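You operate a simulated robot arm through the tools that you are given. There is no shell and no other tool. Be economical: measure what you need, move in short steps, check, and stop when the job is done.

You run a simulated two-armed robot. Do the job below in one go: nothing can be reset, and whatever is moved stays where it is left.

JOB
Pick up the white danger tag with one hand, pass it to the other hand and put it on the shelf of the oil service stand. Fetch the hose end from the middle of the hood and set it on the corner of the hood over the isolator. Take the white pad that says "4" from the middle of the hood and put it on the shelf of the oil service stand. Put the green gauge on the side shelf on the compactor away on the top of the grey bench. Take the wooden block and leave it in the red tray. Put two of the hatch packers from the sorting table top on the top of the blue bench. Open the stores cabinet door. The order is free. Set down upright: white danger tag, white pad.

Only the result counts: the job must be done as asked and must still hold three seconds after the hand-in. Knocking over, shifting, dropping, spilling or breaking anything else fails it.

ROBOT AND FRAMES
Two 7-joint arms with two-finger parallel grippers on one trunk, on a base that drives. Base frame: it is fixed to the floor where the robot stands at the start and does not move with it; the origin is under the middle of the robot, x ahead of it, y to its left, z up. Units: mm, degrees, N and s.
The left shoulder is at the start at [61, 198, 1054], the right one opposite. With the tool pointing down near the work surface each hand reaches from about 300 to 720 mm from the robot's upright axis, wherever it stands, measured 20 degrees to its own side. Places, roughly: corner of the hood over the isolator [-800, 600, 900]; green gauge [-3500, 500, 1000]; hatch packer [2500, 8250, 1000]; hose end [-1000, 250, 1000]; red tray [-5000, 3250, 1000]; shelf of the oil service stand [600, 0, 300]; stores cabinet door [3000, 8300, 1200]; top of the blue bench [2600, 10200, 900]; top of the grey bench [900, 10200, 900]; white danger tag [500, 0, 750]; white pad [-750, 0, 1000]; wooden block (11x5x4 cm) [-3600, -600, 800]. Payload 1.57 kg a hand.
The TCP of each hand is the grasp point between the finger pads, 30 mm short of the fingertips. In the tool frame z runs along the fingers and y along their closing line. Largest opening 110 mm; finger width 24, thickness 12; the body of the gripper, 48 by 112 mm, starts 78 mm behind the TCP.
Orientation is told as [roll, pitch, yaw] about the base's x, y, z axes, in that order, counted from this pose: with the fingers straight down and closing along the base's y, the tool's x points along the base's -x, its y along +y and its z along -z.

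CONTROLS
- The arms move only by the tool drive_tool. It takes "left_deltas", "right_deltas" or both (then of equal length, played together; a hand with none holds still); each is a list of rows, each a list of 7 numbers: the turn, a rotation vector about the tool's x, y, z in degrees, then the shift along the tool's x, y, z in m, then the closure, from 0 (fully open) to 1 (shut). In form: [[ax, ay, az, dx, dy, dz, gripper], ...]. A call has 1 to 8 rows; each row shifts and turns the commanded pose from where the row before left it, along the tool's axes as they then stand. A row lasts 0.2 s, in which the tool goes at most 50 mm and 8.6 degrees; a call with a longer step from one row to the next is refused whole, and so is a gripper value outside its range. A pose out of reach is approached as far as the arm can. The call stops where the force on the tool passes 40 N (or 10 N more than at its start, if that is more) or the arm is blocked; 0.2 s more then pass. Each finger travels about 72 mm/s and halts on what it meets, pressing with about 29 N; the grip force reading is that of the motor and also rises with nothing between the fingers. The clock runs only during rows and for 0.2 s after the last one: add rows that do not move to give the fingers time. The reply holds the time, the measured pose of the TCP, the force on the tool along the base axes, the opening and the grip force, in the units named above and with some noise, with the torque about the TCP (base axes, N m) and any sound that the robot's microphone picked up, and new pictures: "show" is both (left out), scene, wrist or none (wrist: the cameras of the hands that moved).
- Cameras (640 x 400 px; columns grow to the right, rows downward): "scene" is now at [38.9, 55.4, 1599.9]; the picture's right is [1.00, -0.07, -0.00], its down [-0.06, -0.91, -0.42] and it looks along [0.03, 0.42, -0.91] (base axes); focal length 214 px, centre (320, 200). "left" rides on the left gripper at [70, -16, -141] in its tool frame; the picture's right is [0.23, 0.97, 0.00], its down [-0.85, 0.20, -0.48] and it looks along [-0.47, 0.11, 0.88] (tool axes); focal length 222 px, centre (320, 200). "right" rides on the right gripper at [70, 16, -141] in its tool frame; the picture's right is [-0.23, 0.97, 0.00], its down [-0.85, -0.20, -0.48] and it looks along [-0.47, -0.11, 0.88] (tool axes); focal length 222 px, centre (320, 200).
- slide_trunk(by): slides the trunk up (or, below 0, down) by that many mm; the arms and the scene camera ride with it, the base frame stays. It gives what a move gives, with no picture.
- steer(legs): drives the robot by 1 to 6 legs, each [ahead, left, turn to the left] in mm, mm and degrees, along the robot's own axes; the way and the turn of a leg run together, so that a leg with both is an arc; at most 1500 mm and 180 degrees a leg. The arms and the cameras ride along, it lands a little off, and it stops where it bumps. It gives what a move gives, and a new picture of the scene camera.
- pan_tilt(pan, tilt): turns the head with the scene camera to pan (to the left, within 86 degrees either way) and tilt (down, from -29 to 69), counted from straight ahead of the robot. It gives what a move gives, and a new picture of the scene camera.
- point_at(camera, pixels): there is no depth. For up to 12 entries [column, row, z] of the newest picture of that camera ("zoom" is the newest enlarged one), the place [x, y] in the base frame at which the ray of that pixel passes the height z, good to about 2 mm, but the place of the scene camera against the robot may be out by one fixed shift of up to 25 mm in any direction. No time passes.
- zoom(camera, box): a new picture of the part [left, top, right, bottom] of that camera's present view, enlarged. No time passes.
- close_job(): hands the job in; it is judged then, once.

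Go step by step. Measure first, check grasps and placings, and put right what went wrong. The budget is 322 turns and 360 pictures, counting those below and the enlarged ones. Unless the task says otherwise, let go and move clear before handing in, and close with one line.

The tools are called after "Request:" as a command line: name --argument value ..., lists and objects as JSON in quotes. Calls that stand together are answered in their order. drive_tool: Moves the arms, as the interface text tells. Its arguments: {"type":"object","properties":{"left_deltas":{"type":"array"},"right_deltas":{"type":"array"},"show":{"type":"string","enum":["both","scene","wrist","none"]}},"required":[]} The other tools are called the same way: slide_trunk (by) slides the trunk up or down; steer (legs) drives the base; pan_tilt (pan, tilt) turns the head that bears the scene camera; point_at (camera, pixels) gives the place at which the rays of pixels pass given heights; zoom (camera, box) takes an enlarged picture of a part of a camera's view; close_job () hands the job in.

At the start:

```text
t: 0.0
left_eef_pos: [316.4, 418.3, 1141.4]
left_orientation: [-0.1, 0.1, 0.1]
left_force: [-0.2, -0.7, -0.5]
left_ft_torque: [0.01, -0.01, 0.02]
left_gripper_width: 110.0
left_grasp_force: 0.0
right_eef_pos: [309.5, 32.0, 1112.9]
right_orientation: [-0.1, 0.1, 0.1]
right_force: [0.1, -0.1, 0.2]
right_ft_torque: [-0.01, -0.01, -0.03]
right_gripper_width: 110.0
right_grasp_force: 0.1
trunk travel left (down, up): [-650.0, 340.0]
robot x, y, heading: [-1.2, -4.2, -0.1]
head pan, tilt: [85.9, 65.1]
```

scene: 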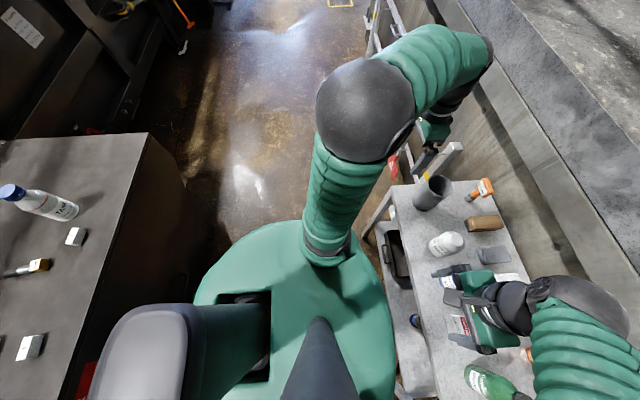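
right: 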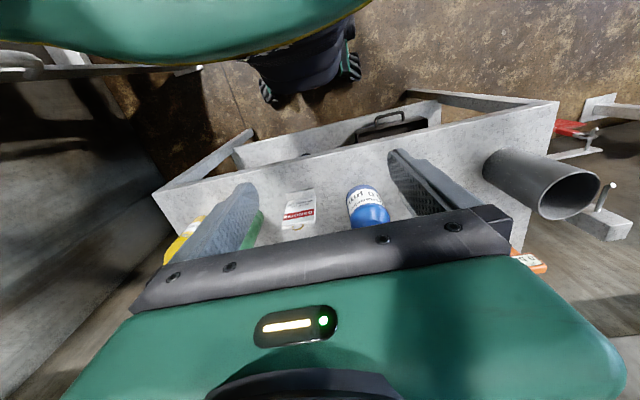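
left: 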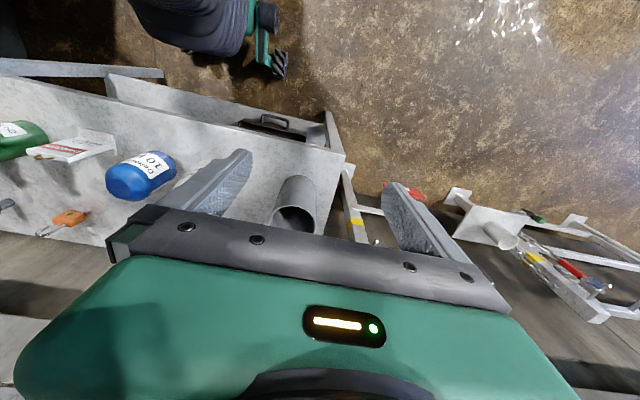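

The scene camera is looking left (pan 86). The stand with the tag and bottles is ahead of the robot, and the hood with the white pads is behind it. I'll turn the head forward to measure the stand.

Request:
pan_tilt --pan 0 --tilt 55

```text
t: 1.6
left_eef_pos: [316.1, 420.0, 1139.1]
left_orientation: [0.0, 0.1, 0.1]
left_force: [1.2, 0.0, 0.1]
left_ft_torque: [0.01, 0.01, -0.02]
left_gripper_width: 110.0
left_grasp_force: 0.1
right_eef_pos: [310.6, 31.5, 1111.6]
right_orientation: [0.0, 0.2, 0.0]
right_force: [0.4, -0.1, 0.8]
right_ft_torque: [0.01, -0.01, -0.02]
right_gripper_width: 110.1
right_grasp_force: 0.0
trunk travel left (down, up): [-650.0, 340.0]
robot x, y, heading: [-1.9, 0.5, 0.2]
head pan, tilt: [0.0, 55.0]
```

scene: 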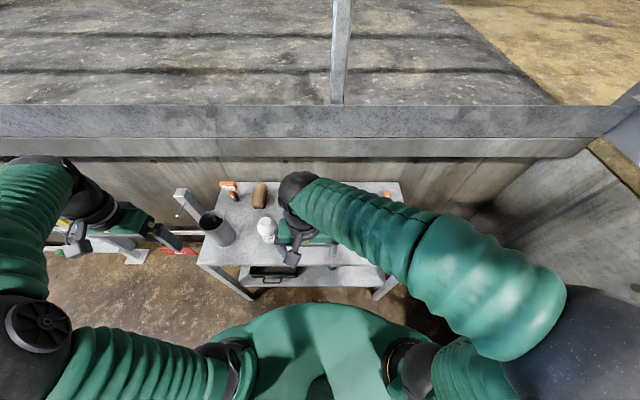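

Request:
zoom --camera "right" --box '[160, 120, 440, 290]'

Request:
zoom --camera "left" --box '[0, 80, 340, 280]'

Request:
zoom --camera "scene" --box '[160, 160, 420, 310]'

```text
2.29 times, centred on (300, 205) of right
```

zoom: 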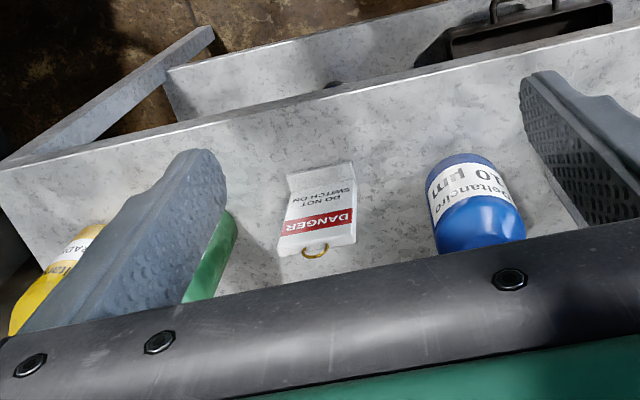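

```text
1.88 times, centred on (170, 180) of left
```

zoom: 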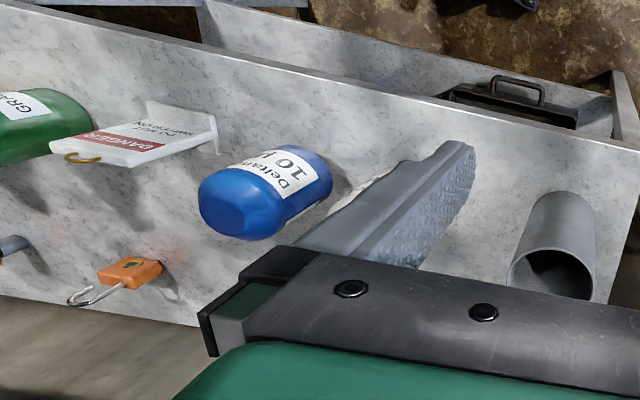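

```text
2.46 times, centred on (290, 235) of scene
```

zoom: 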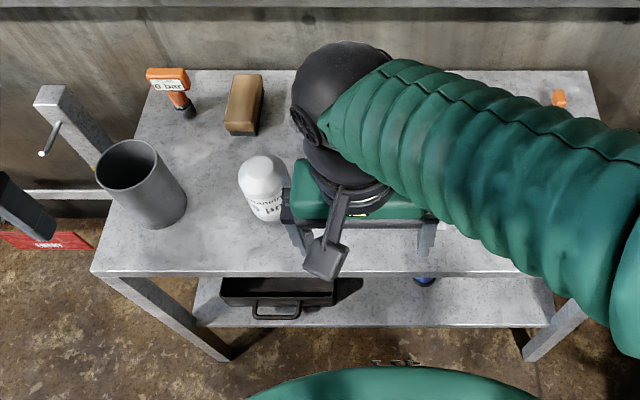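

Request:
point_at --camera "right" --pixels '[[282, 224.6, 700], [282, 224.6, 800], [315.3, 221.6, 700], [315.3, 221.6, 800], [285.6, 192.8, 600], [285.6, 192.8, 700], [314, 187.5, 600], [314, 187.5, 700], [298, 228, 800]]'

Request:
point_at --camera "left" --pixels '[[26.4, 150.7, 700], [26.4, 150.7, 800], [69, 161, 700], [69, 161, 800], [78.5, 127.9, 600], [78.5, 127.9, 700], [114, 136.4, 600], [114, 136.4, 700]]'

```text
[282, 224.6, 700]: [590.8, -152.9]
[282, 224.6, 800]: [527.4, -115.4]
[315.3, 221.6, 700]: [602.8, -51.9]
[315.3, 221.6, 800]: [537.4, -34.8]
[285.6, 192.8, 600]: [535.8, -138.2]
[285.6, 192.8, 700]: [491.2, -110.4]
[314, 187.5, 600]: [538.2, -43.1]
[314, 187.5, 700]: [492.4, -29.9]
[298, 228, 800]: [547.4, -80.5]
```

```text
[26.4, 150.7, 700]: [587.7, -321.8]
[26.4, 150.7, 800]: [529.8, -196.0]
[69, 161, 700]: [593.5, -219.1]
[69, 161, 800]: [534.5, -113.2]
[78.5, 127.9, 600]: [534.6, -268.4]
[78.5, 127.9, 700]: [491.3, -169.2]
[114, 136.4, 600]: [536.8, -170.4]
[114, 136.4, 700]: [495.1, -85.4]
```

The tag stands upright at about x 475, y -50 with its top at z≈890 (triangulated from both wrist views), and the table is at z≈778. I'll move the right hand above it and turn it 90° so the fingers close across the thin plate.

Request:
drive_tool --right_deltas '[[0, 0, 0, -0.041, -0.02, 0, 0], [0, 0, 0, -0.041, -0.02, 0, 0], [0, 0, 0, -0.041, -0.02, 0, 0], [0, 0, 0, -0.041, -0.02, 0, 0], [0, 0, 8.5, 0, 0, 0, 0], [0, 0, 8.5, 0, 0, 0, 0], [0, 0, 8.5, 0, 0, 0, 0], [0, 0, 8.5, 0, 0, 0, 0]]' --show "none"

Request:
drive_tool --right_deltas '[[0, 0, 8, 0, 0, 0, 0], [0, 0, 8, 0, 0, 0, 0], [0, 0, 8, 0, 0, 0, 0], [0, 0, 8, 0, 0, 0, 0], [0, 0, 8, 0, 0, 0, 0], [0, 0, 8, 0, 0, 0, 0], [0, 0, 8, 0, 0, 0, 0]]' --show "both"

```text
t: 3.4
left_eef_pos: [316.3, 418.8, 1140.2]
left_orientation: [0.0, 0.1, 0.0]
left_force: [0.4, 0.2, -0.7]
left_ft_torque: [0.0, 0.0, 0.02]
left_gripper_width: 110.0
left_grasp_force: 0.0
right_eef_pos: [472.4, -46.9, 1113.5]
right_orientation: [0.0, -0.1, -34.1]
right_force: [0.0, -0.1, 0.5]
right_ft_torque: [0.0, 0.0, 0.01]
right_gripper_width: 109.8
right_grasp_force: 0.1
trunk travel left (down, up): [-650.0, 340.0]
robot x, y, heading: [2.7, -4.0, 0.3]
head pan, tilt: [0.0, 55.0]
```

```text
t: 5.0
left_eef_pos: [316.5, 418.3, 1140.7]
left_orientation: [0.0, 0.1, 0.0]
left_force: [0.5, 0.2, 0.5]
left_ft_torque: [-0.02, 0.01, 0.0]
left_gripper_width: 110.1
left_grasp_force: 0.2
right_eef_pos: [475.4, -49.2, 1112.0]
right_orientation: [0.0, -0.2, -90.1]
right_force: [1.0, -0.5, -1.0]
right_ft_torque: [0.04, -0.02, -0.01]
right_gripper_width: 109.8
right_grasp_force: 0.1
trunk travel left (down, up): [-650.0, 340.0]
robot x, y, heading: [-0.2, 1.8, 0.0]
head pan, tilt: [0.0, 55.0]
```

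scene: 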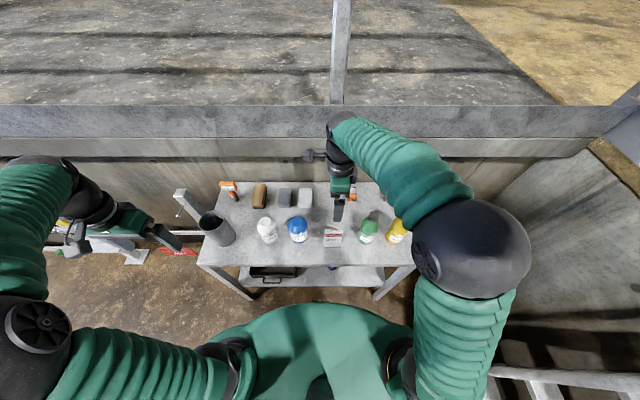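
right: 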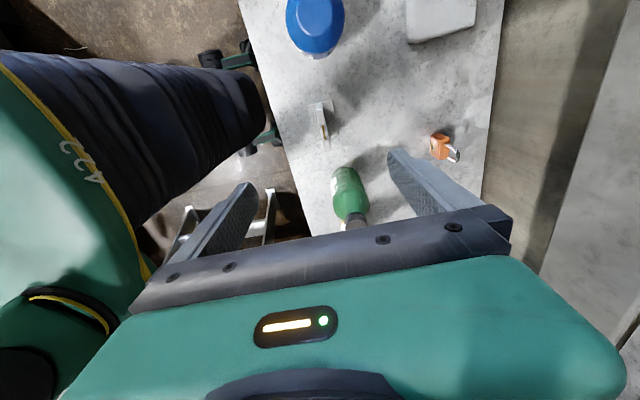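

Request:
zoom --camera "right" --box '[260, 60, 420, 160]'

Request:
zoom --camera "scene" --box '[240, 180, 420, 300]'

```text
4.00 times, centred on (340, 110) of right
```

zoom: 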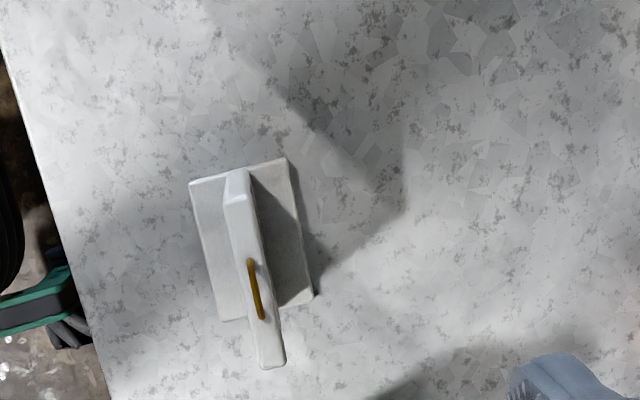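

```text
3.33 times, centred on (330, 240) of scene
```

zoom: 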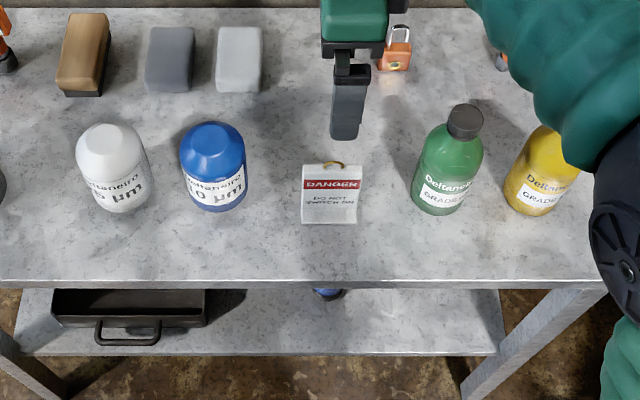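

Request:
point_at --camera "right" --pixels '[[317.5, 103, 885], [325.5, 150.5, 885], [318, 117, 885], [307.5, 105.5, 780], [331.3, 99.8, 780], [338.5, 133.8, 780], [316, 140, 780], [316.5, 103, 780], [343, 122, 780]]'

Request:
point_at --camera "scene" --pixels '[[321.5, 228, 885], [339, 228, 885], [330, 246, 780], [321, 247, 780], [338, 247, 780], [330, 264, 770], [320, 286.7, 300]]'

```text
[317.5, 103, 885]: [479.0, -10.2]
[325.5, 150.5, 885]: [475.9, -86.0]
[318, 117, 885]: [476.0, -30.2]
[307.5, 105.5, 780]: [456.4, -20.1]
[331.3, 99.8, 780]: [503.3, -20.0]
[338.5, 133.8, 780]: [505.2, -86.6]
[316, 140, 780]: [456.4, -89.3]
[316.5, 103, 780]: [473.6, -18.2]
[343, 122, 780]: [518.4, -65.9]
```

```text
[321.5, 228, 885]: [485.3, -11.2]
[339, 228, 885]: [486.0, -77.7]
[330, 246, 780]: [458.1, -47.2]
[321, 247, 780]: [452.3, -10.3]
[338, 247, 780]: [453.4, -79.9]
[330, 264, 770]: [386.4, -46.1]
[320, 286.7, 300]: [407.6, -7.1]
```

The tag's foot spans x 456–505 and y -88…-20, and its plate top is at about (478, -53, 885). I'll descend on it and close.

Request:
drive_tool --right_deltas '[[0, 0, 0, -0.004, 0.0025, 0.04, 0], [0, 0, 0, 0, 0, 0.048, 0], [0, 0, 0, 0, 0, 0.048, 0], [0, 0, 0, 0, 0, 0.048, 0], [0, 0, 0, 0, 0, 0.04, 0], [0, 0, 0, 0, 0, 0.015, 0]]' --show "wrist"

```text
t: 6.4
left_eef_pos: [315.2, 419.3, 1141.3]
left_orientation: [0.1, 0.1, 0.1]
left_force: [0.3, 0.4, 0.2]
left_ft_torque: [0.02, -0.02, 0.02]
left_gripper_width: 110.0
left_grasp_force: 0.0
right_eef_pos: [476.2, -51.6, 874.6]
right_orientation: [0.0, 0.0, -90.0]
right_force: [-0.4, -0.1, 0.4]
right_ft_torque: [0.0, -0.03, -0.02]
right_gripper_width: 109.8
right_grasp_force: 0.0
trunk travel left (down, up): [-650.0, 340.0]
robot x, y, heading: [1.1, -2.7, 0.2]
head pan, tilt: [0.0, 55.0]
```

right: 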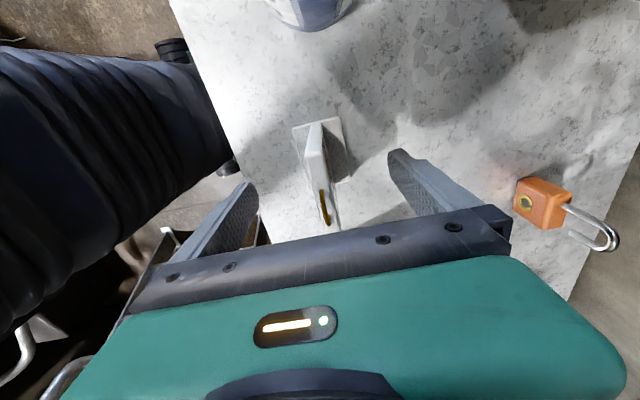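

The plate is between the open fingers, around (322,180). I'll close and lift.

Request:
drive_tool --right_deltas '[[0, 0, 0, 0, 0, 0, 1], [0, 0, 0, 0, 0, 0, 1], [0, 0, 0, 0, 0, 0, 1], [0, 0, 0, 0, 0, 0, 1], [0, 0, 0, 0, 0, 0, 1]]' --show "none"

Request:
drive_tool --right_deltas '[[0, 0, 0, 0, 0, -0.03, 1], [0, 0, 0, 0, 0, -0.04, 1], [0, 0, 0, 0, 0, -0.04, 1], [0, 0, 0, 0, 0, -0.04, 1], [0, 0, 0, 0, 0, -0.04, 1], [0, 0, 0, 0, 0, -0.04, 1], [0, 0, 0, 0, 0, -0.04, 1]]' --show "both"

```text
t: 7.6
left_eef_pos: [316.6, 418.5, 1140.8]
left_orientation: [0.0, 0.1, 0.0]
left_force: [-0.3, -0.3, -0.1]
left_ft_torque: [0.05, -0.01, -0.02]
left_gripper_width: 110.1
left_grasp_force: 0.0
right_eef_pos: [476.7, -51.5, 874.9]
right_orientation: [0.0, 0.0, -90.0]
right_force: [-0.2, -0.5, 0.5]
right_ft_torque: [0.01, -0.01, 0.02]
right_gripper_width: 11.2
right_grasp_force: 28.6
trunk travel left (down, up): [-650.0, 340.0]
robot x, y, heading: [0.8, 1.6, -0.1]
head pan, tilt: [0.0, 55.0]
```

```text
t: 9.2
left_eef_pos: [316.1, 419.6, 1140.9]
left_orientation: [0.1, -0.1, 0.0]
left_force: [-0.2, 0.7, 0.6]
left_ft_torque: [0.01, -0.05, -0.03]
left_gripper_width: 110.1
left_grasp_force: 0.1
right_eef_pos: [474.7, -54.3, 1145.0]
right_orientation: [-0.1, -0.1, -89.9]
right_force: [0.5, 0.4, -0.9]
right_ft_torque: [-0.01, 0.0, -0.01]
right_gripper_width: 11.3
right_grasp_force: 29.0
trunk travel left (down, up): [-650.0, 340.0]
robot x, y, heading: [-0.1, -0.1, 0.2]
head pan, tilt: [0.0, 55.0]
```

scene: 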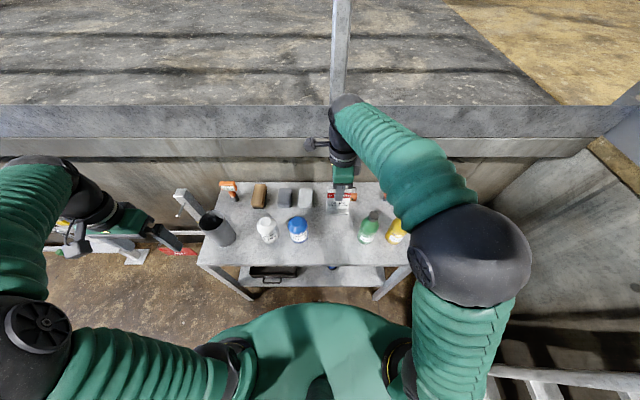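
right: 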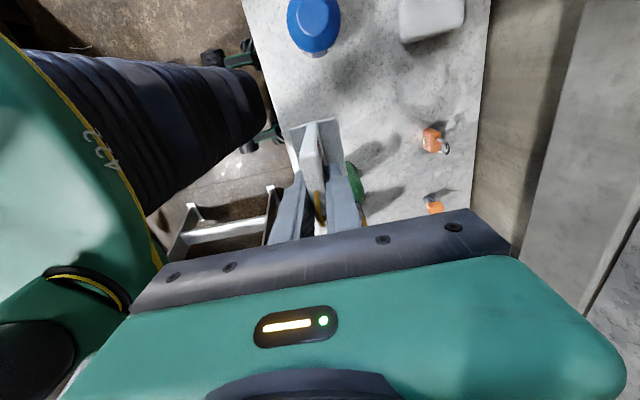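

The tag is held (opening 11 mm). I'll bring it toward the middle and pitch the left hand 60° forward, ready to take the plate by its two side edges.

Request:
drive_tool --left_deltas '[[0, -8.5, 0, 0, 0, 0, 0], [0, -8.5, 0, 0, 0, 0, 0], [0, -8.5, 0, 0, 0, 0, 0], [0, -8.5, 0, 0, 0, 0, 0], [0, -8.5, 0, 0, 0, 0, 0], [0, -8.5, 0, 0, 0, 0, 0], [0, -8.5, 0, 0, 0, 0, 0], [0, 0, 0, 0, 0, 0, 0]]' --right_deltas '[[0, 0, 0, 0.04, 0, 0, 1], [0, 0, 0, 0.04, 0, 0, 1], [0, 0, 0, 0.04, 0, 0, 1], [0, 0, 0, 0, 0, 0, 1], [0, 0, 0, 0, 0, 0, 1], [0, 0, 0, 0, 0, 0, 1], [0, 0, 0, 0, 0, 0, 1], [0, 0, 0, 0, 0, 0, 1]]' --show "both"

```text
t: 11.2
left_eef_pos: [316.3, 417.5, 1140.4]
left_orientation: [0.0, -59.5, 0.1]
left_force: [0.0, -0.4, 0.2]
left_ft_torque: [-0.02, 0.0, 0.03]
left_gripper_width: 110.2
left_grasp_force: 0.0
right_eef_pos: [500.9, 19.9, 1194.5]
right_orientation: [4.7, 3.8, -95.9]
right_force: [0.4, -0.5, 0.1]
right_ft_torque: [-0.04, -0.01, 0.03]
right_gripper_width: 0.0
right_grasp_force: 21.0
trunk travel left (down, up): [-650.0, 340.0]
robot x, y, heading: [0.8, 1.0, -0.1]
head pan, tilt: [0.0, 55.0]
stopped in row 8 (right hand): the arm was blocked; the commanded pose is now the measured one
```

scene: 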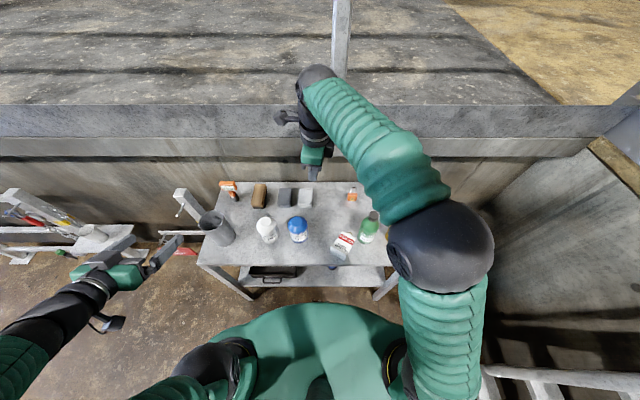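
right: 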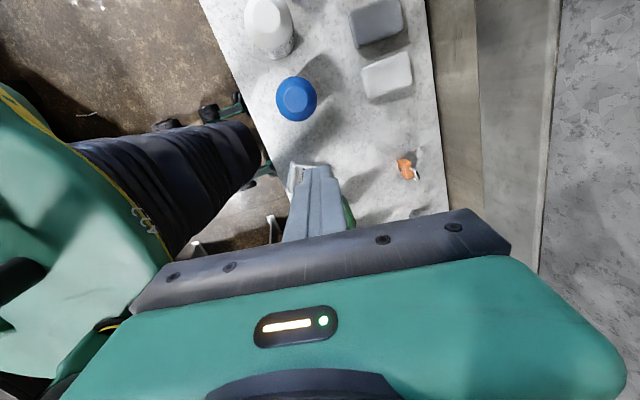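
left: 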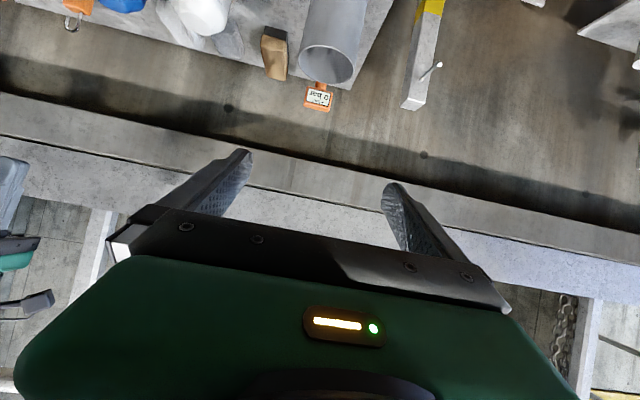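

The right arm was pushed off and lost the tag; it now shows at about (343,243) near the green bottle. I'll look closely before moving.

Request:
zoom --camera "scene" --box '[270, 190, 430, 300]'

Request:
zoom --camera "right" --box '[220, 120, 400, 240]'

```text
3.64 times, centred on (350, 245) of scene
```

zoom: 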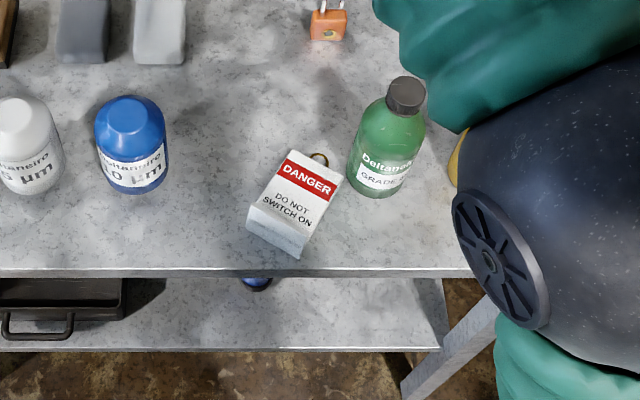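

```text
3.33 times, centred on (310, 180) of right
```

zoom: 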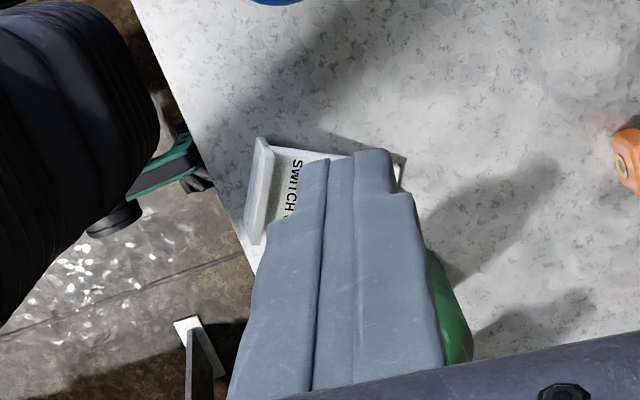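

The tag fell on its back with its foot toward the robot; the bottles are unmoved. The jerk came from carrying the twisted right hand across to the left, so I'll bring it back and straighten it to yaw 0.

Request:
drive_tool --right_deltas '[[0, 0, 0, -0.03, -0.01, 0, 0], [0, 0, 0, -0.03, -0.01, 0, 0], [0, 0, -8, -0.03, 0, 0, 0], [0, 0, -8, -0.03, 0, 0, 0], [0, 0, -8, 0, 0, 0, 0], [0, 0, -8, 0, 0, 0, 0], [0, 0, -8, 0, 0, 0, 0], [0, 0, -8, 0, 0, 0, 0]]' --show "none"

Request:
drive_tool --right_deltas '[[0, 0, -8, 0, 0, 0, 0], [0, 0, -8, 0, 0, 0, 0], [0, 0, -8, 0, 0, 0, 0], [0, 0, 0, 0, 0, 0, 0]]' --show "both"

```text
t: 13.0
left_eef_pos: [316.7, 419.5, 1141.2]
left_orientation: [-0.1, -59.5, 0.0]
left_force: [-0.8, 0.6, 0.0]
left_ft_torque: [0.04, -0.01, -0.01]
left_gripper_width: 110.1
left_grasp_force: 0.2
right_eef_pos: [470.5, -90.4, 1184.5]
right_orientation: [5.8, -0.9, -47.1]
right_force: [0.0, -0.7, 0.1]
right_ft_torque: [0.0, 0.01, -0.02]
right_gripper_width: 109.9
right_grasp_force: 0.0
trunk travel left (down, up): [-650.0, 340.0]
robot x, y, heading: [4.8, 2.0, 0.2]
head pan, tilt: [0.0, 55.0]
```

```text
t: 14.0
left_eef_pos: [316.7, 419.5, 1140.8]
left_orientation: [-0.1, -59.6, 0.1]
left_force: [1.0, 0.2, 0.1]
left_ft_torque: [0.01, -0.01, -0.01]
left_gripper_width: 110.0
left_grasp_force: 0.0
right_eef_pos: [472.0, -90.8, 1184.0]
right_orientation: [5.0, -3.1, -23.2]
right_force: [-0.5, -0.3, -0.8]
right_ft_torque: [-0.02, -0.02, 0.02]
right_gripper_width: 109.8
right_grasp_force: 0.1
trunk travel left (down, up): [-650.0, 340.0]
robot x, y, heading: [0.4, -2.0, 0.1]
head pan, tilt: [0.0, 55.0]
```

scene: 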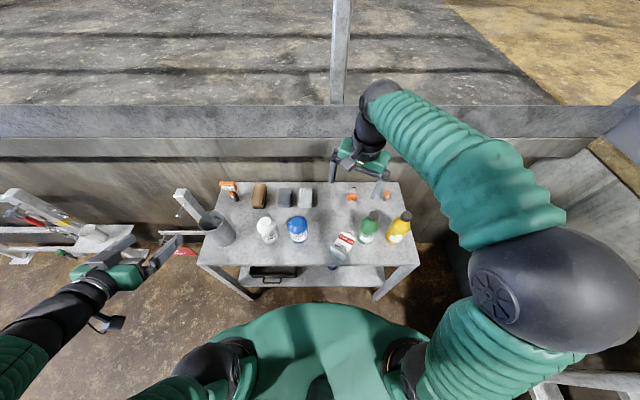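
right: 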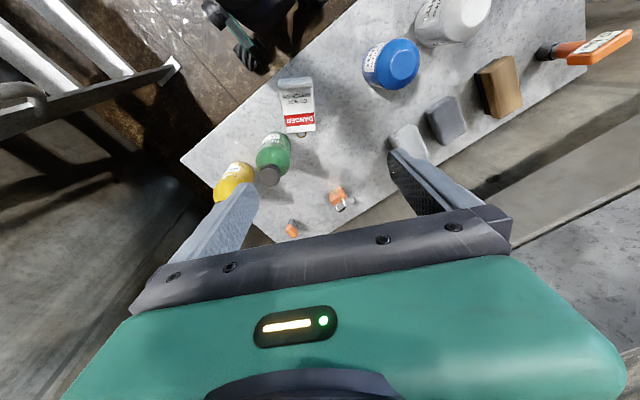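

Request:
zoom --camera "right" --box '[220, 50, 380, 150]'

```text
4.00 times, centred on (300, 100) of right
```

zoom: 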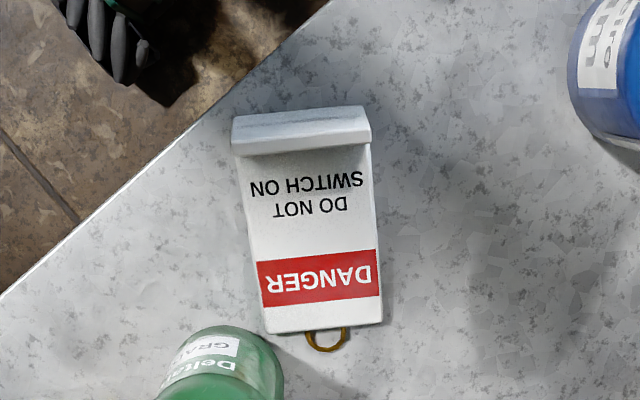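

Request:
point_at --camera "zoom" --pixels '[[237, 157, 803], [371, 144, 803], [265, 333, 788], [382, 322, 788], [232, 118, 824], [368, 106, 824], [210, 328, 800], [284, 375, 800]]'

```text
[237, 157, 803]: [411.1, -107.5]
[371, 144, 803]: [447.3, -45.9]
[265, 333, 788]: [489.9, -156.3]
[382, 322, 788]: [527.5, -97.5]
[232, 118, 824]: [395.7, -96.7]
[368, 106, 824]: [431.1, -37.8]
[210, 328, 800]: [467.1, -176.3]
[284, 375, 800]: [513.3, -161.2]
```

The tag's plate lies along yaw ≈ -31°. I'll straighten the right hand to that yaw over the plate near the foot, and descend partly to check.

Request:
drive_tool --right_deltas '[[2.5, 1.5, 3.9, 0, 0, 0, 0], [2.5, 1.6, 3.9, 0, 0, 0, 0], [0, 0, 0, 0.0158, -0.0106, 0, 0], [0, 0, 0, 0, 0, 0.045, 0], [0, 0, 0, 0, 0, 0.045, 0], [0, 0, 0, 0, 0, 0.045, 0], [0, 0, 0, 0, 0, 0.045, 0], [0, 0, 0, 0, 0, 0.045, 0]]' --show "wrist"

```text
t: 15.8
left_eef_pos: [317.8, 419.0, 1140.1]
left_orientation: [-0.1, -59.4, 0.1]
left_force: [-0.1, 0.3, 0.2]
left_ft_torque: [-0.01, 0.03, 0.01]
left_gripper_width: 110.3
left_grasp_force: 0.1
right_eef_pos: [452.5, -90.7, 957.7]
right_orientation: [0.1, 0.3, -31.0]
right_force: [-0.4, 0.6, -0.3]
right_ft_torque: [-0.02, 0.01, 0.0]
right_gripper_width: 110.0
right_grasp_force: 0.0
trunk travel left (down, up): [-650.0, 340.0]
robot x, y, heading: [-1.9, -2.9, -0.1]
head pan, tilt: [0.0, 55.0]
```

right: 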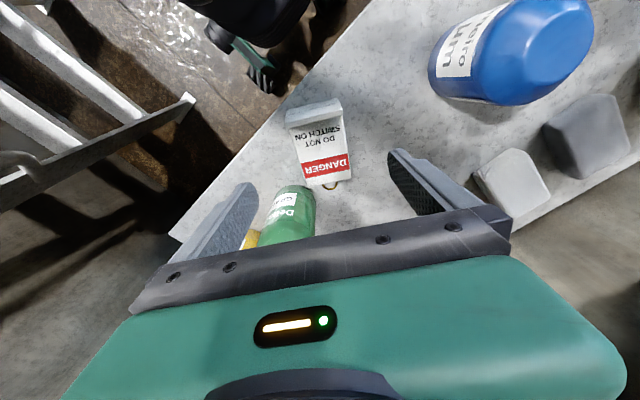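

Request:
point_at --camera "scene" --pixels '[[367, 243, 778], [359, 236, 778], [372, 213, 930]]'

Request:
point_at --camera "right" --pixels '[[314, 190, 920], [270, 200, 870], [318, 123, 800], [325, 170, 790], [283, 245, 960]]'

Request:
zoom --camera "right" --box '[220, 80, 420, 250]'

```text
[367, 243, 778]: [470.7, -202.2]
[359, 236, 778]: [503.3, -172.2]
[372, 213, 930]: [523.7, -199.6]
```

```text
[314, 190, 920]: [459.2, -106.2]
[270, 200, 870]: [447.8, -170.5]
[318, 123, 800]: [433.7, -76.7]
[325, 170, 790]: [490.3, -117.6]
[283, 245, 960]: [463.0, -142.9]
```

```text
2.35 times, centred on (320, 165) of right
```

zoom: 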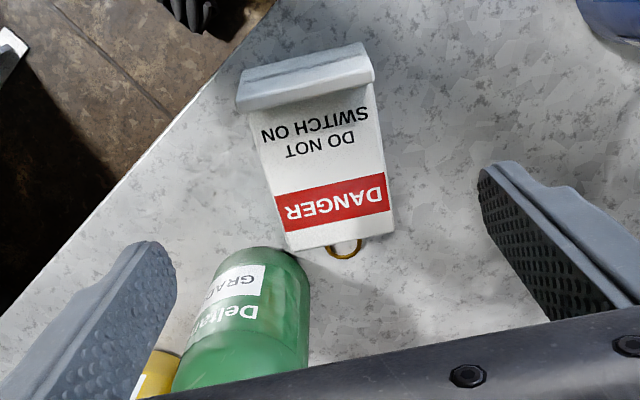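

The green bottle stands at about (498, -212), clear of the fingers. I'll descend onto the tag.

Request:
drive_tool --right_deltas '[[0, 0, 0, 0, 0, 0.045, 0], [0, 0, 0, 0, 0, 0.045, 0], [0, 0, 0, 0, 0, 0.04, 0], [0, 0, 0, 0, 0, 0.015, 0], [0, 0, 0, 0, 0, 0, 0]]' --show "wrist"

```text
t: 17.0
left_eef_pos: [315.9, 418.4, 1140.5]
left_orientation: [-0.2, -59.5, 0.1]
left_force: [-0.2, 0.6, -0.2]
left_ft_torque: [0.02, -0.01, -0.01]
left_gripper_width: 109.9
left_grasp_force: 0.0
right_eef_pos: [449.8, -89.3, 813.6]
right_orientation: [0.1, 0.4, -31.0]
right_force: [0.7, 0.0, -0.2]
right_ft_torque: [-0.02, 0.04, 0.0]
right_gripper_width: 109.9
right_grasp_force: 0.0
trunk travel left (down, up): [-650.0, 340.0]
robot x, y, heading: [0.5, -1.1, 0.1]
head pan, tilt: [0.0, 55.0]
```

right: 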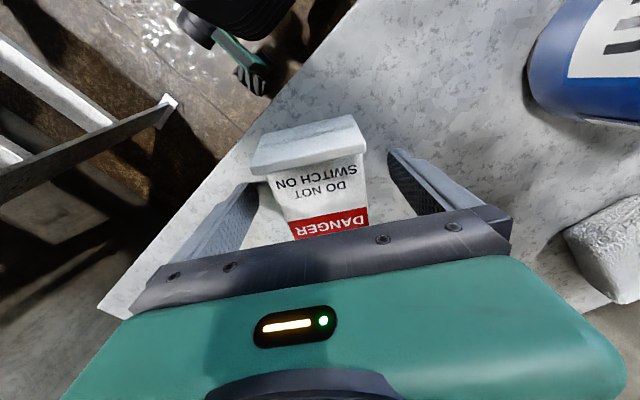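

Request:
drive_tool --right_deltas '[[0, 0, 0, 0, 0, 0, 1], [0, 0, 0, 0, 0, 0, 1], [0, 0, 0, 0, 0, 0, 1], [0, 0, 0, 0, 0, 0, 1], [0, 0, 0, 0, 0, 0, 1]]' --show "none"

Request:
drive_tool --right_deltas '[[0, 0, 0, 0, 0, -0.02, 1], [0, 0, 0, 0, 0, -0.03, 1], [0, 0, 0, 0, 0, -0.03, 1], [0, 0, 0, 0, 0, -0.04, 1], [0, 0, 0, 0, 0, -0.04, 1], [0, 0, 0, 0, 0, -0.04, 1], [0, 0, 0, 0, 0, -0.04, 1]]' --show "both"

```text
t: 18.2
left_eef_pos: [316.4, 419.2, 1141.8]
left_orientation: [-0.1, -59.6, 0.1]
left_force: [0.1, -0.8, -0.5]
left_ft_torque: [0.03, 0.02, -0.02]
left_gripper_width: 109.8
left_grasp_force: 0.1
right_eef_pos: [450.7, -89.0, 813.9]
right_orientation: [0.1, 0.3, -31.1]
right_force: [-0.5, 0.3, 0.0]
right_ft_torque: [-0.03, 0.01, 0.02]
right_gripper_width: 68.8
right_grasp_force: 28.7
trunk travel left (down, up): [-650.0, 340.0]
robot x, y, heading: [-1.8, -2.7, 0.1]
head pan, tilt: [0.0, 55.0]
```

```text
t: 19.8
left_eef_pos: [315.2, 418.3, 1140.6]
left_orientation: [-0.1, -59.5, 0.2]
left_force: [-0.3, 1.7, 0.3]
left_ft_torque: [0.0, -0.04, -0.02]
left_gripper_width: 110.2
left_grasp_force: 0.0
right_eef_pos: [449.6, -89.3, 1054.0]
right_orientation: [0.1, 0.4, -31.0]
right_force: [-0.5, 0.3, -0.6]
right_ft_torque: [0.03, -0.02, 0.01]
right_gripper_width: 69.0
right_grasp_force: 29.6
trunk travel left (down, up): [-650.0, 340.0]
robot x, y, heading: [1.4, -0.2, 0.2]
head pan, tilt: [0.0, 55.0]
```

scene: 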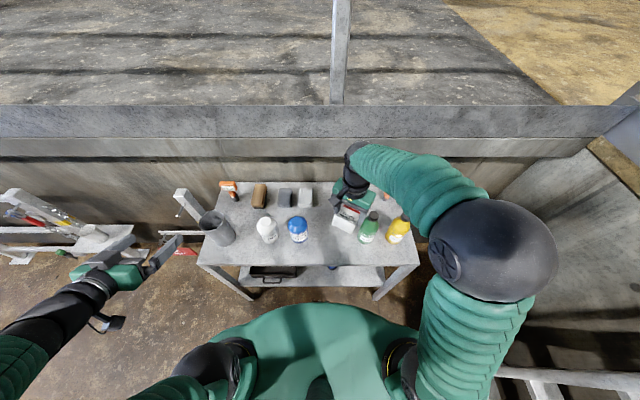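
right: 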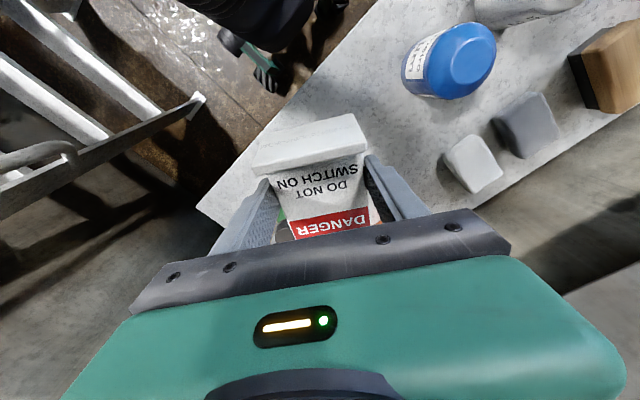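

The tag is gripped across its width (69 mm). I'll turn the right hand to yaw 0 and shift it slowly to the middle.

Request:
drive_tool --right_deltas '[[0, 0, -6, 0, 0, 0, 1], [0, 0, -6, 0, 0, 0, 1], [0, 0, -6, 0, 0, 0, 1], [0, 0, -6.5, 0, 0, 0, 1], [0, 0, -6.5, 0, 0, 0, 1], [0, 0, 0, 0, 0.03, 0, 1], [0, 0, 0, 0, 0.03, 0, 1], [0, 0, 0, 0, 0.03, 0, 1]]' --show "none"

Request:
drive_tool --right_deltas '[[0, -8, 0, 0, 0, 0, 1], [0, -8, 0, 0, 0, 0, 1], [0, -8, 0, 0, 0, 0, 1], [0, -8, 0, 0, 0, 0, 1], [0, -8, 0, 0, 0, 0, 1], [0, -8, 0, 0, 0, 0, 1], [0, -8, 0, 0, 0, 0, 1], [0, -4, 0, 0, 0, 0, 1]]' --show "both"

```text
t: 21.6
left_eef_pos: [316.4, 420.0, 1140.4]
left_orientation: [-0.3, -59.4, 0.2]
left_force: [-0.1, -0.1, -0.4]
left_ft_torque: [0.0, -0.01, 0.01]
left_gripper_width: 110.1
left_grasp_force: 0.1
right_eef_pos: [451.8, 2.6, 1054.1]
right_orientation: [0.2, 0.2, 0.0]
right_force: [0.3, -0.2, 0.8]
right_ft_torque: [-0.01, -0.02, 0.02]
right_gripper_width: 69.1
right_grasp_force: 28.8
trunk travel left (down, up): [-650.0, 340.0]
robot x, y, heading: [-0.6, 1.9, 0.1]
head pan, tilt: [0.0, 55.0]
```

```text
t: 23.4
left_eef_pos: [314.8, 418.3, 1141.9]
left_orientation: [-0.2, -59.5, 0.1]
left_force: [0.8, 0.3, -0.6]
left_ft_torque: [-0.02, 0.01, -0.02]
left_gripper_width: 110.1
left_grasp_force: 0.0
right_eef_pos: [454.1, 0.2, 1069.6]
right_orientation: [3.9, -61.1, -3.7]
right_force: [0.8, -0.6, -0.1]
right_ft_torque: [-0.03, 0.02, -0.04]
right_gripper_width: 69.1
right_grasp_force: 28.5
trunk travel left (down, up): [-650.0, 340.0]
robot x, y, heading: [0.6, 1.6, 0.0]
head pan, tilt: [0.0, 55.0]
```

scene: 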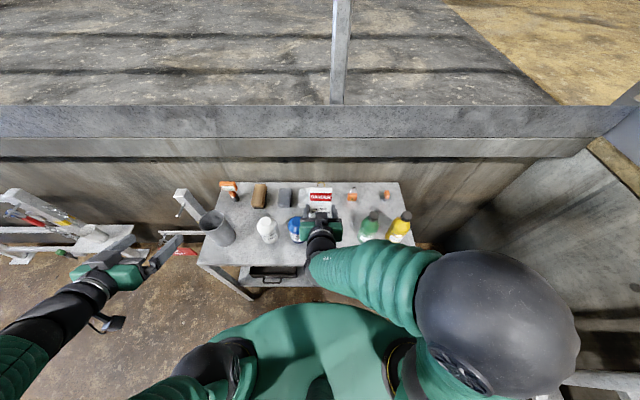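
right: 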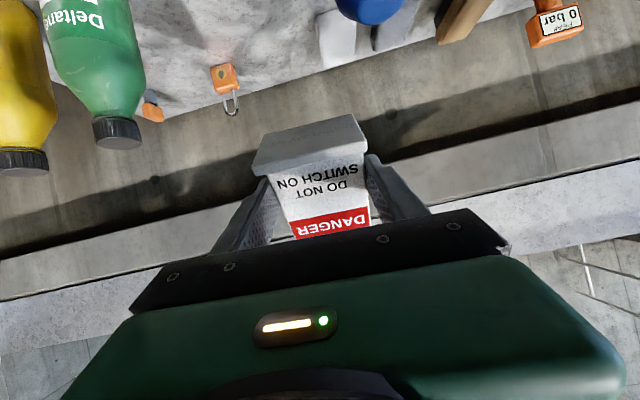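

The tag now leans back ~48° in the right hand, showing at scene (320,195). I'll straighten the left hand to point down, raise it and bring it forward before crossing over.

Request:
drive_tool --left_deltas '[[0, 8.5, 0, 0, 0, 0, 0], [0, 8.5, 0, 0, 0, 0, 0], [0, 8.5, 0, 0, 0, 0, 0], [0, 8.5, 0, 0, 0, 0, 0], [0, 8.5, 0, 0, 0, 0, 0], [0, 8.5, 0, 0, 0, 0, 0], [0, 8.5, 0, 0, 0, 0, 0], [0, 0, 0, -0.03, 0, -0.035, 0]]' --show "none"

Request:
drive_tool --left_deltas '[[0, 0, 0, -0.03, 0, -0.035, 0], [0, 0, 0, -0.03, 0, -0.035, 0], [0, 0, 0, -0.03, -0.02, 0, 0], [0, 0, 0, -0.03, -0.03, 0, 0], [0, 0, 0, -0.03, -0.03, 0, 0], [0, 0, 0, -0.005, -0.045, 0, 0], [0, 0, 0, 0, -0.045, 0, 0], [0, 0, 0, 0, -0.045, 0, 0]]' --show "none"

Request:
drive_tool --left_deltas '[[0, 0, 0, 0, -0.04, 0, 0], [0, 0, 0, 0, -0.04, 0, 0], [0, 0, 0, 0, -0.04, 0, 0], [0, 0, 0, 0, -0.04, 0, 0], [0, 0, 0, 0, -0.03, 0, 0]]' --show "both"

```text
t: 25.2
left_eef_pos: [346.0, 418.3, 1175.5]
left_orientation: [0.0, 0.1, 0.1]
left_force: [-0.4, -0.2, -0.3]
left_ft_torque: [0.01, 0.01, 0.01]
left_gripper_width: 110.0
left_grasp_force: 0.1
right_eef_pos: [455.2, -0.9, 1067.0]
right_orientation: [3.8, -60.9, -3.5]
right_force: [-0.3, 0.6, -0.1]
right_ft_torque: [-0.01, 0.01, -0.01]
right_gripper_width: 69.0
right_grasp_force: 29.4
trunk travel left (down, up): [-650.0, 340.0]
robot x, y, heading: [1.4, -1.5, 0.1]
head pan, tilt: [0.0, 55.0]
```

```text
t: 27.0
left_eef_pos: [501.6, 201.6, 1246.4]
left_orientation: [0.1, 0.0, 0.1]
left_force: [0.1, 0.3, -0.6]
left_ft_torque: [-0.01, -0.01, 0.0]
left_gripper_width: 109.9
left_grasp_force: 0.0
right_eef_pos: [455.9, -2.4, 1069.1]
right_orientation: [4.0, -60.9, -3.8]
right_force: [-0.2, -0.5, -0.1]
right_ft_torque: [0.02, 0.0, 0.01]
right_gripper_width: 69.1
right_grasp_force: 29.6
trunk travel left (down, up): [-650.0, 340.0]
robot x, y, heading: [-2.2, -0.9, 0.2]
head pan, tilt: [0.0, 55.0]
```

```text
t: 28.2
left_eef_pos: [501.5, 11.1, 1245.8]
left_orientation: [0.1, 0.0, 0.1]
left_force: [-0.2, -0.5, 0.3]
left_ft_torque: [0.0, 0.04, 0.0]
left_gripper_width: 110.0
left_grasp_force: 0.1
right_eef_pos: [455.0, -2.2, 1069.1]
right_orientation: [4.0, -60.9, -3.7]
right_force: [0.4, 0.2, -0.3]
right_ft_torque: [0.02, 0.01, 0.02]
right_gripper_width: 68.8
right_grasp_force: 29.3
trunk travel left (down, up): [-650.0, 340.0]
robot x, y, heading: [-1.4, -2.6, -0.0]
head pan, tilt: [0.0, 55.0]
```

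scene: 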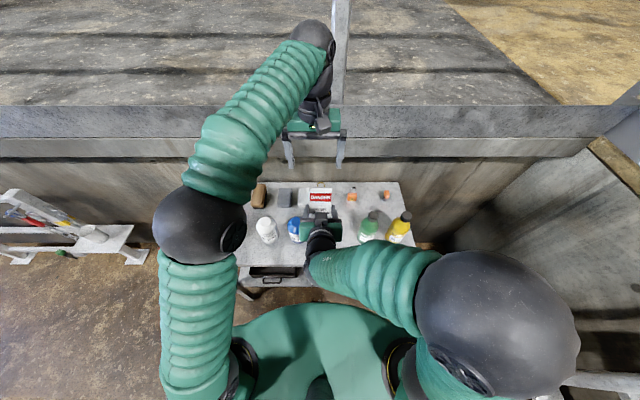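
left: 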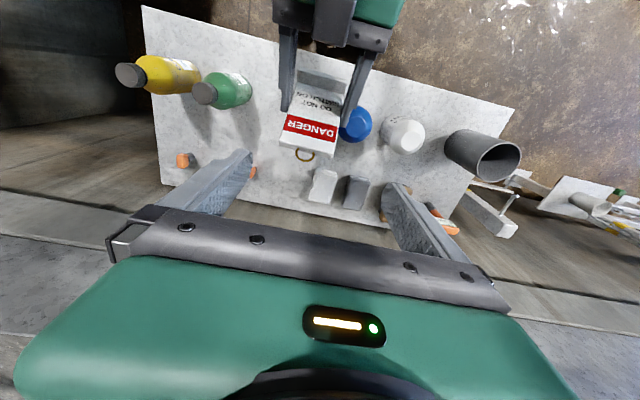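

Request:
zoom --camera "left" --box '[250, 20, 400, 170]'

Request:
point_at --camera "left" --pixels '[[279, 142, 1123], [331, 155, 1123], [285, 115, 1100], [338, 126, 1100]]'

```text
2.67 times, centred on (325, 95) of left
```

zoom: 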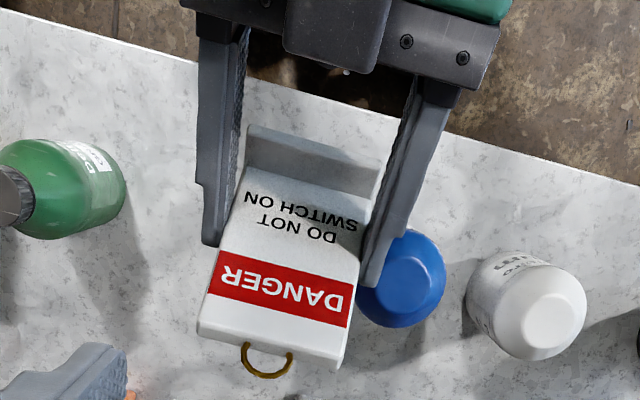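

```text
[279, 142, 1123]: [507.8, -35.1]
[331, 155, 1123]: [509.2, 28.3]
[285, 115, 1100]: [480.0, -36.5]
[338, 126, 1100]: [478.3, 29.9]
```

The tag's upper half is clear in the left view, with its top edge at about (515, -3, 1112). I'll lower the left fingers around the top portion, clear of the right fingertips.

Request:
drive_tool --left_deltas '[[0, 0, 0, -0.002, -0.014, 0, 0], [0, 0, 0, 0, 0, 0.04, 0], [0, 0, 0, 0, 0, 0.04, 0], [0, 0, 0, 0, 0, 0.03, 0], [0, 0, 0, 0, 0, 0.03, 0], [0, 0, 0, 0, 0, 0, 0]]' --show "both"

```text
t: 29.6
left_eef_pos: [503.4, -1.0, 1106.1]
left_orientation: [0.0, -0.1, 0.0]
left_force: [0.7, -0.1, 0.5]
left_ft_torque: [-0.01, -0.02, 0.04]
left_gripper_width: 110.0
left_grasp_force: 0.0
right_eef_pos: [454.7, 0.5, 1069.0]
right_orientation: [3.9, -61.0, -3.6]
right_force: [-0.2, 0.0, -0.1]
right_ft_torque: [-0.01, 0.01, 0.05]
right_gripper_width: 69.0
right_grasp_force: 29.0
trunk travel left (down, up): [-650.0, 340.0]
robot x, y, heading: [-2.9, -3.3, -0.2]
head pan, tilt: [0.0, 55.0]
```

scene: 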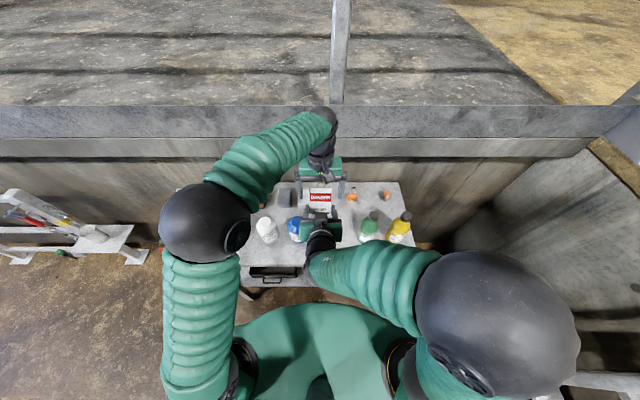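
left: 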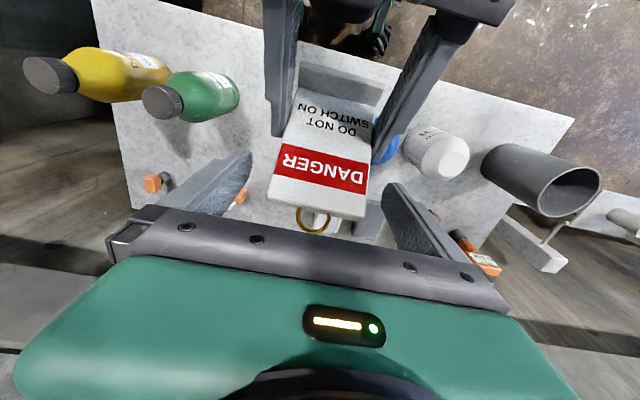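

Request:
drive_tool --left_deltas '[[0, 0, 0, 0.006, 0, 0, 0], [0, 0, 0, 0, 0, 0, 1], [0, 0, 0, 0, 0, 0, 1], [0, 0, 0, 0, 0, 0, 1], [0, 0, 0, 0, 0, 0, 1], [0, 0, 0, 0, 0, 0, 1]]' --show "wrist"

```text
t: 31.0
left_eef_pos: [497.6, -0.6, 1105.5]
left_orientation: [0.0, 0.0, 0.0]
left_force: [0.4, -3.6, 0.0]
left_ft_torque: [0.48, 0.01, -0.38]
left_gripper_width: 70.1
left_grasp_force: 28.9
right_eef_pos: [454.9, -0.3, 1069.1]
right_orientation: [3.9, -61.0, -3.5]
right_force: [0.9, 4.6, -0.5]
right_ft_torque: [-0.69, 0.01, 0.56]
right_gripper_width: 69.0
right_grasp_force: 29.1
trunk travel left (down, up): [-650.0, 340.0]
robot x, y, heading: [0.7, 5.6, 0.2]
head pan, tilt: [0.0, 55.0]
```

left: 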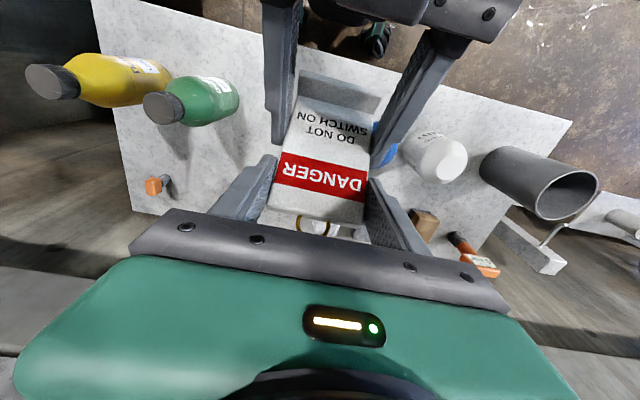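

Both hands hold the tag (70 and 69 mm). I'll open the right hand and draw it back along its own axis.

Request:
drive_tool --right_deltas '[[0, 0, 0, 0, 0, 0, 0.3], [0, 0, 0, 0, 0, 0, 0], [0, 0, 0, 0, 0, 0, 0], [0, 0, 0, 0, 0, -0.03, 0], [0, 0, 0, 0, 0, -0.04, 0], [0, 0, 0, 0, 0, -0.04, 0]]' --left_deltas '[[0, 0, 0, 0, 0, 0, 1], [0, 0, 0, 0, 0, 0, 1], [0, 0, 0, 0, 0, 0, 1], [0, 0, 0, 0, 0, 0, 1], [0, 0, 0, 0, 0, 0, 1], [0, 0, 0, 0, 0, 0, 1]]' --show "both"

```text
t: 32.4
left_eef_pos: [497.7, -1.6, 1105.5]
left_orientation: [0.1, 0.0, 0.2]
left_force: [2.5, 0.2, -4.5]
left_ft_torque: [0.09, -0.31, 0.04]
left_gripper_width: 69.5
left_grasp_force: 28.9
right_eef_pos: [419.4, -80.6, 1077.9]
right_orientation: [-9.4, -57.2, -7.6]
right_force: [-1.7, 0.1, 3.8]
right_ft_torque: [0.23, -0.04, 0.14]
right_gripper_width: 108.9
right_grasp_force: 0.1
right hand out of reach, approached as far as the arm can: row 5, 6
trunk travel left (down, up): [-650.0, 340.0]
robot x, y, heading: [0.6, 3.0, 0.2]
head pan, tilt: [0.0, 55.0]
stopped in row 6 (right hand): the arm was blocked; the commanded pose is now the measured one
```

scene: 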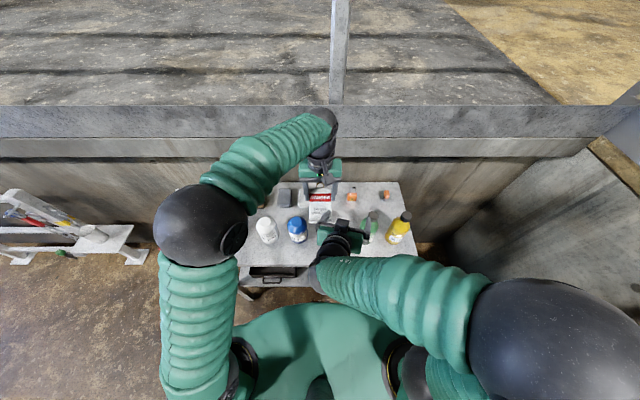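
right: 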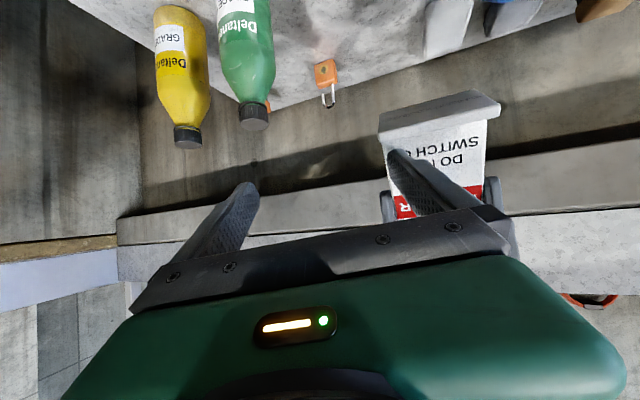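
left: 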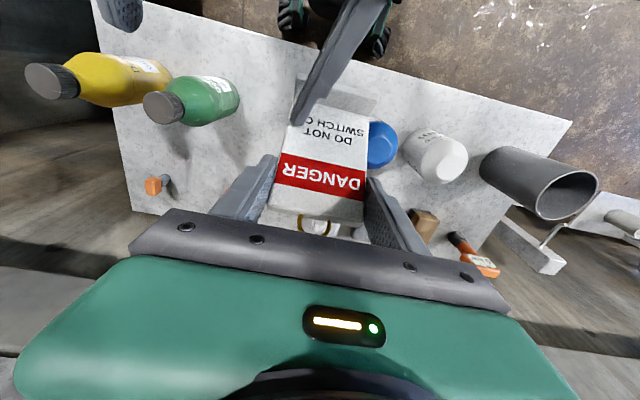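

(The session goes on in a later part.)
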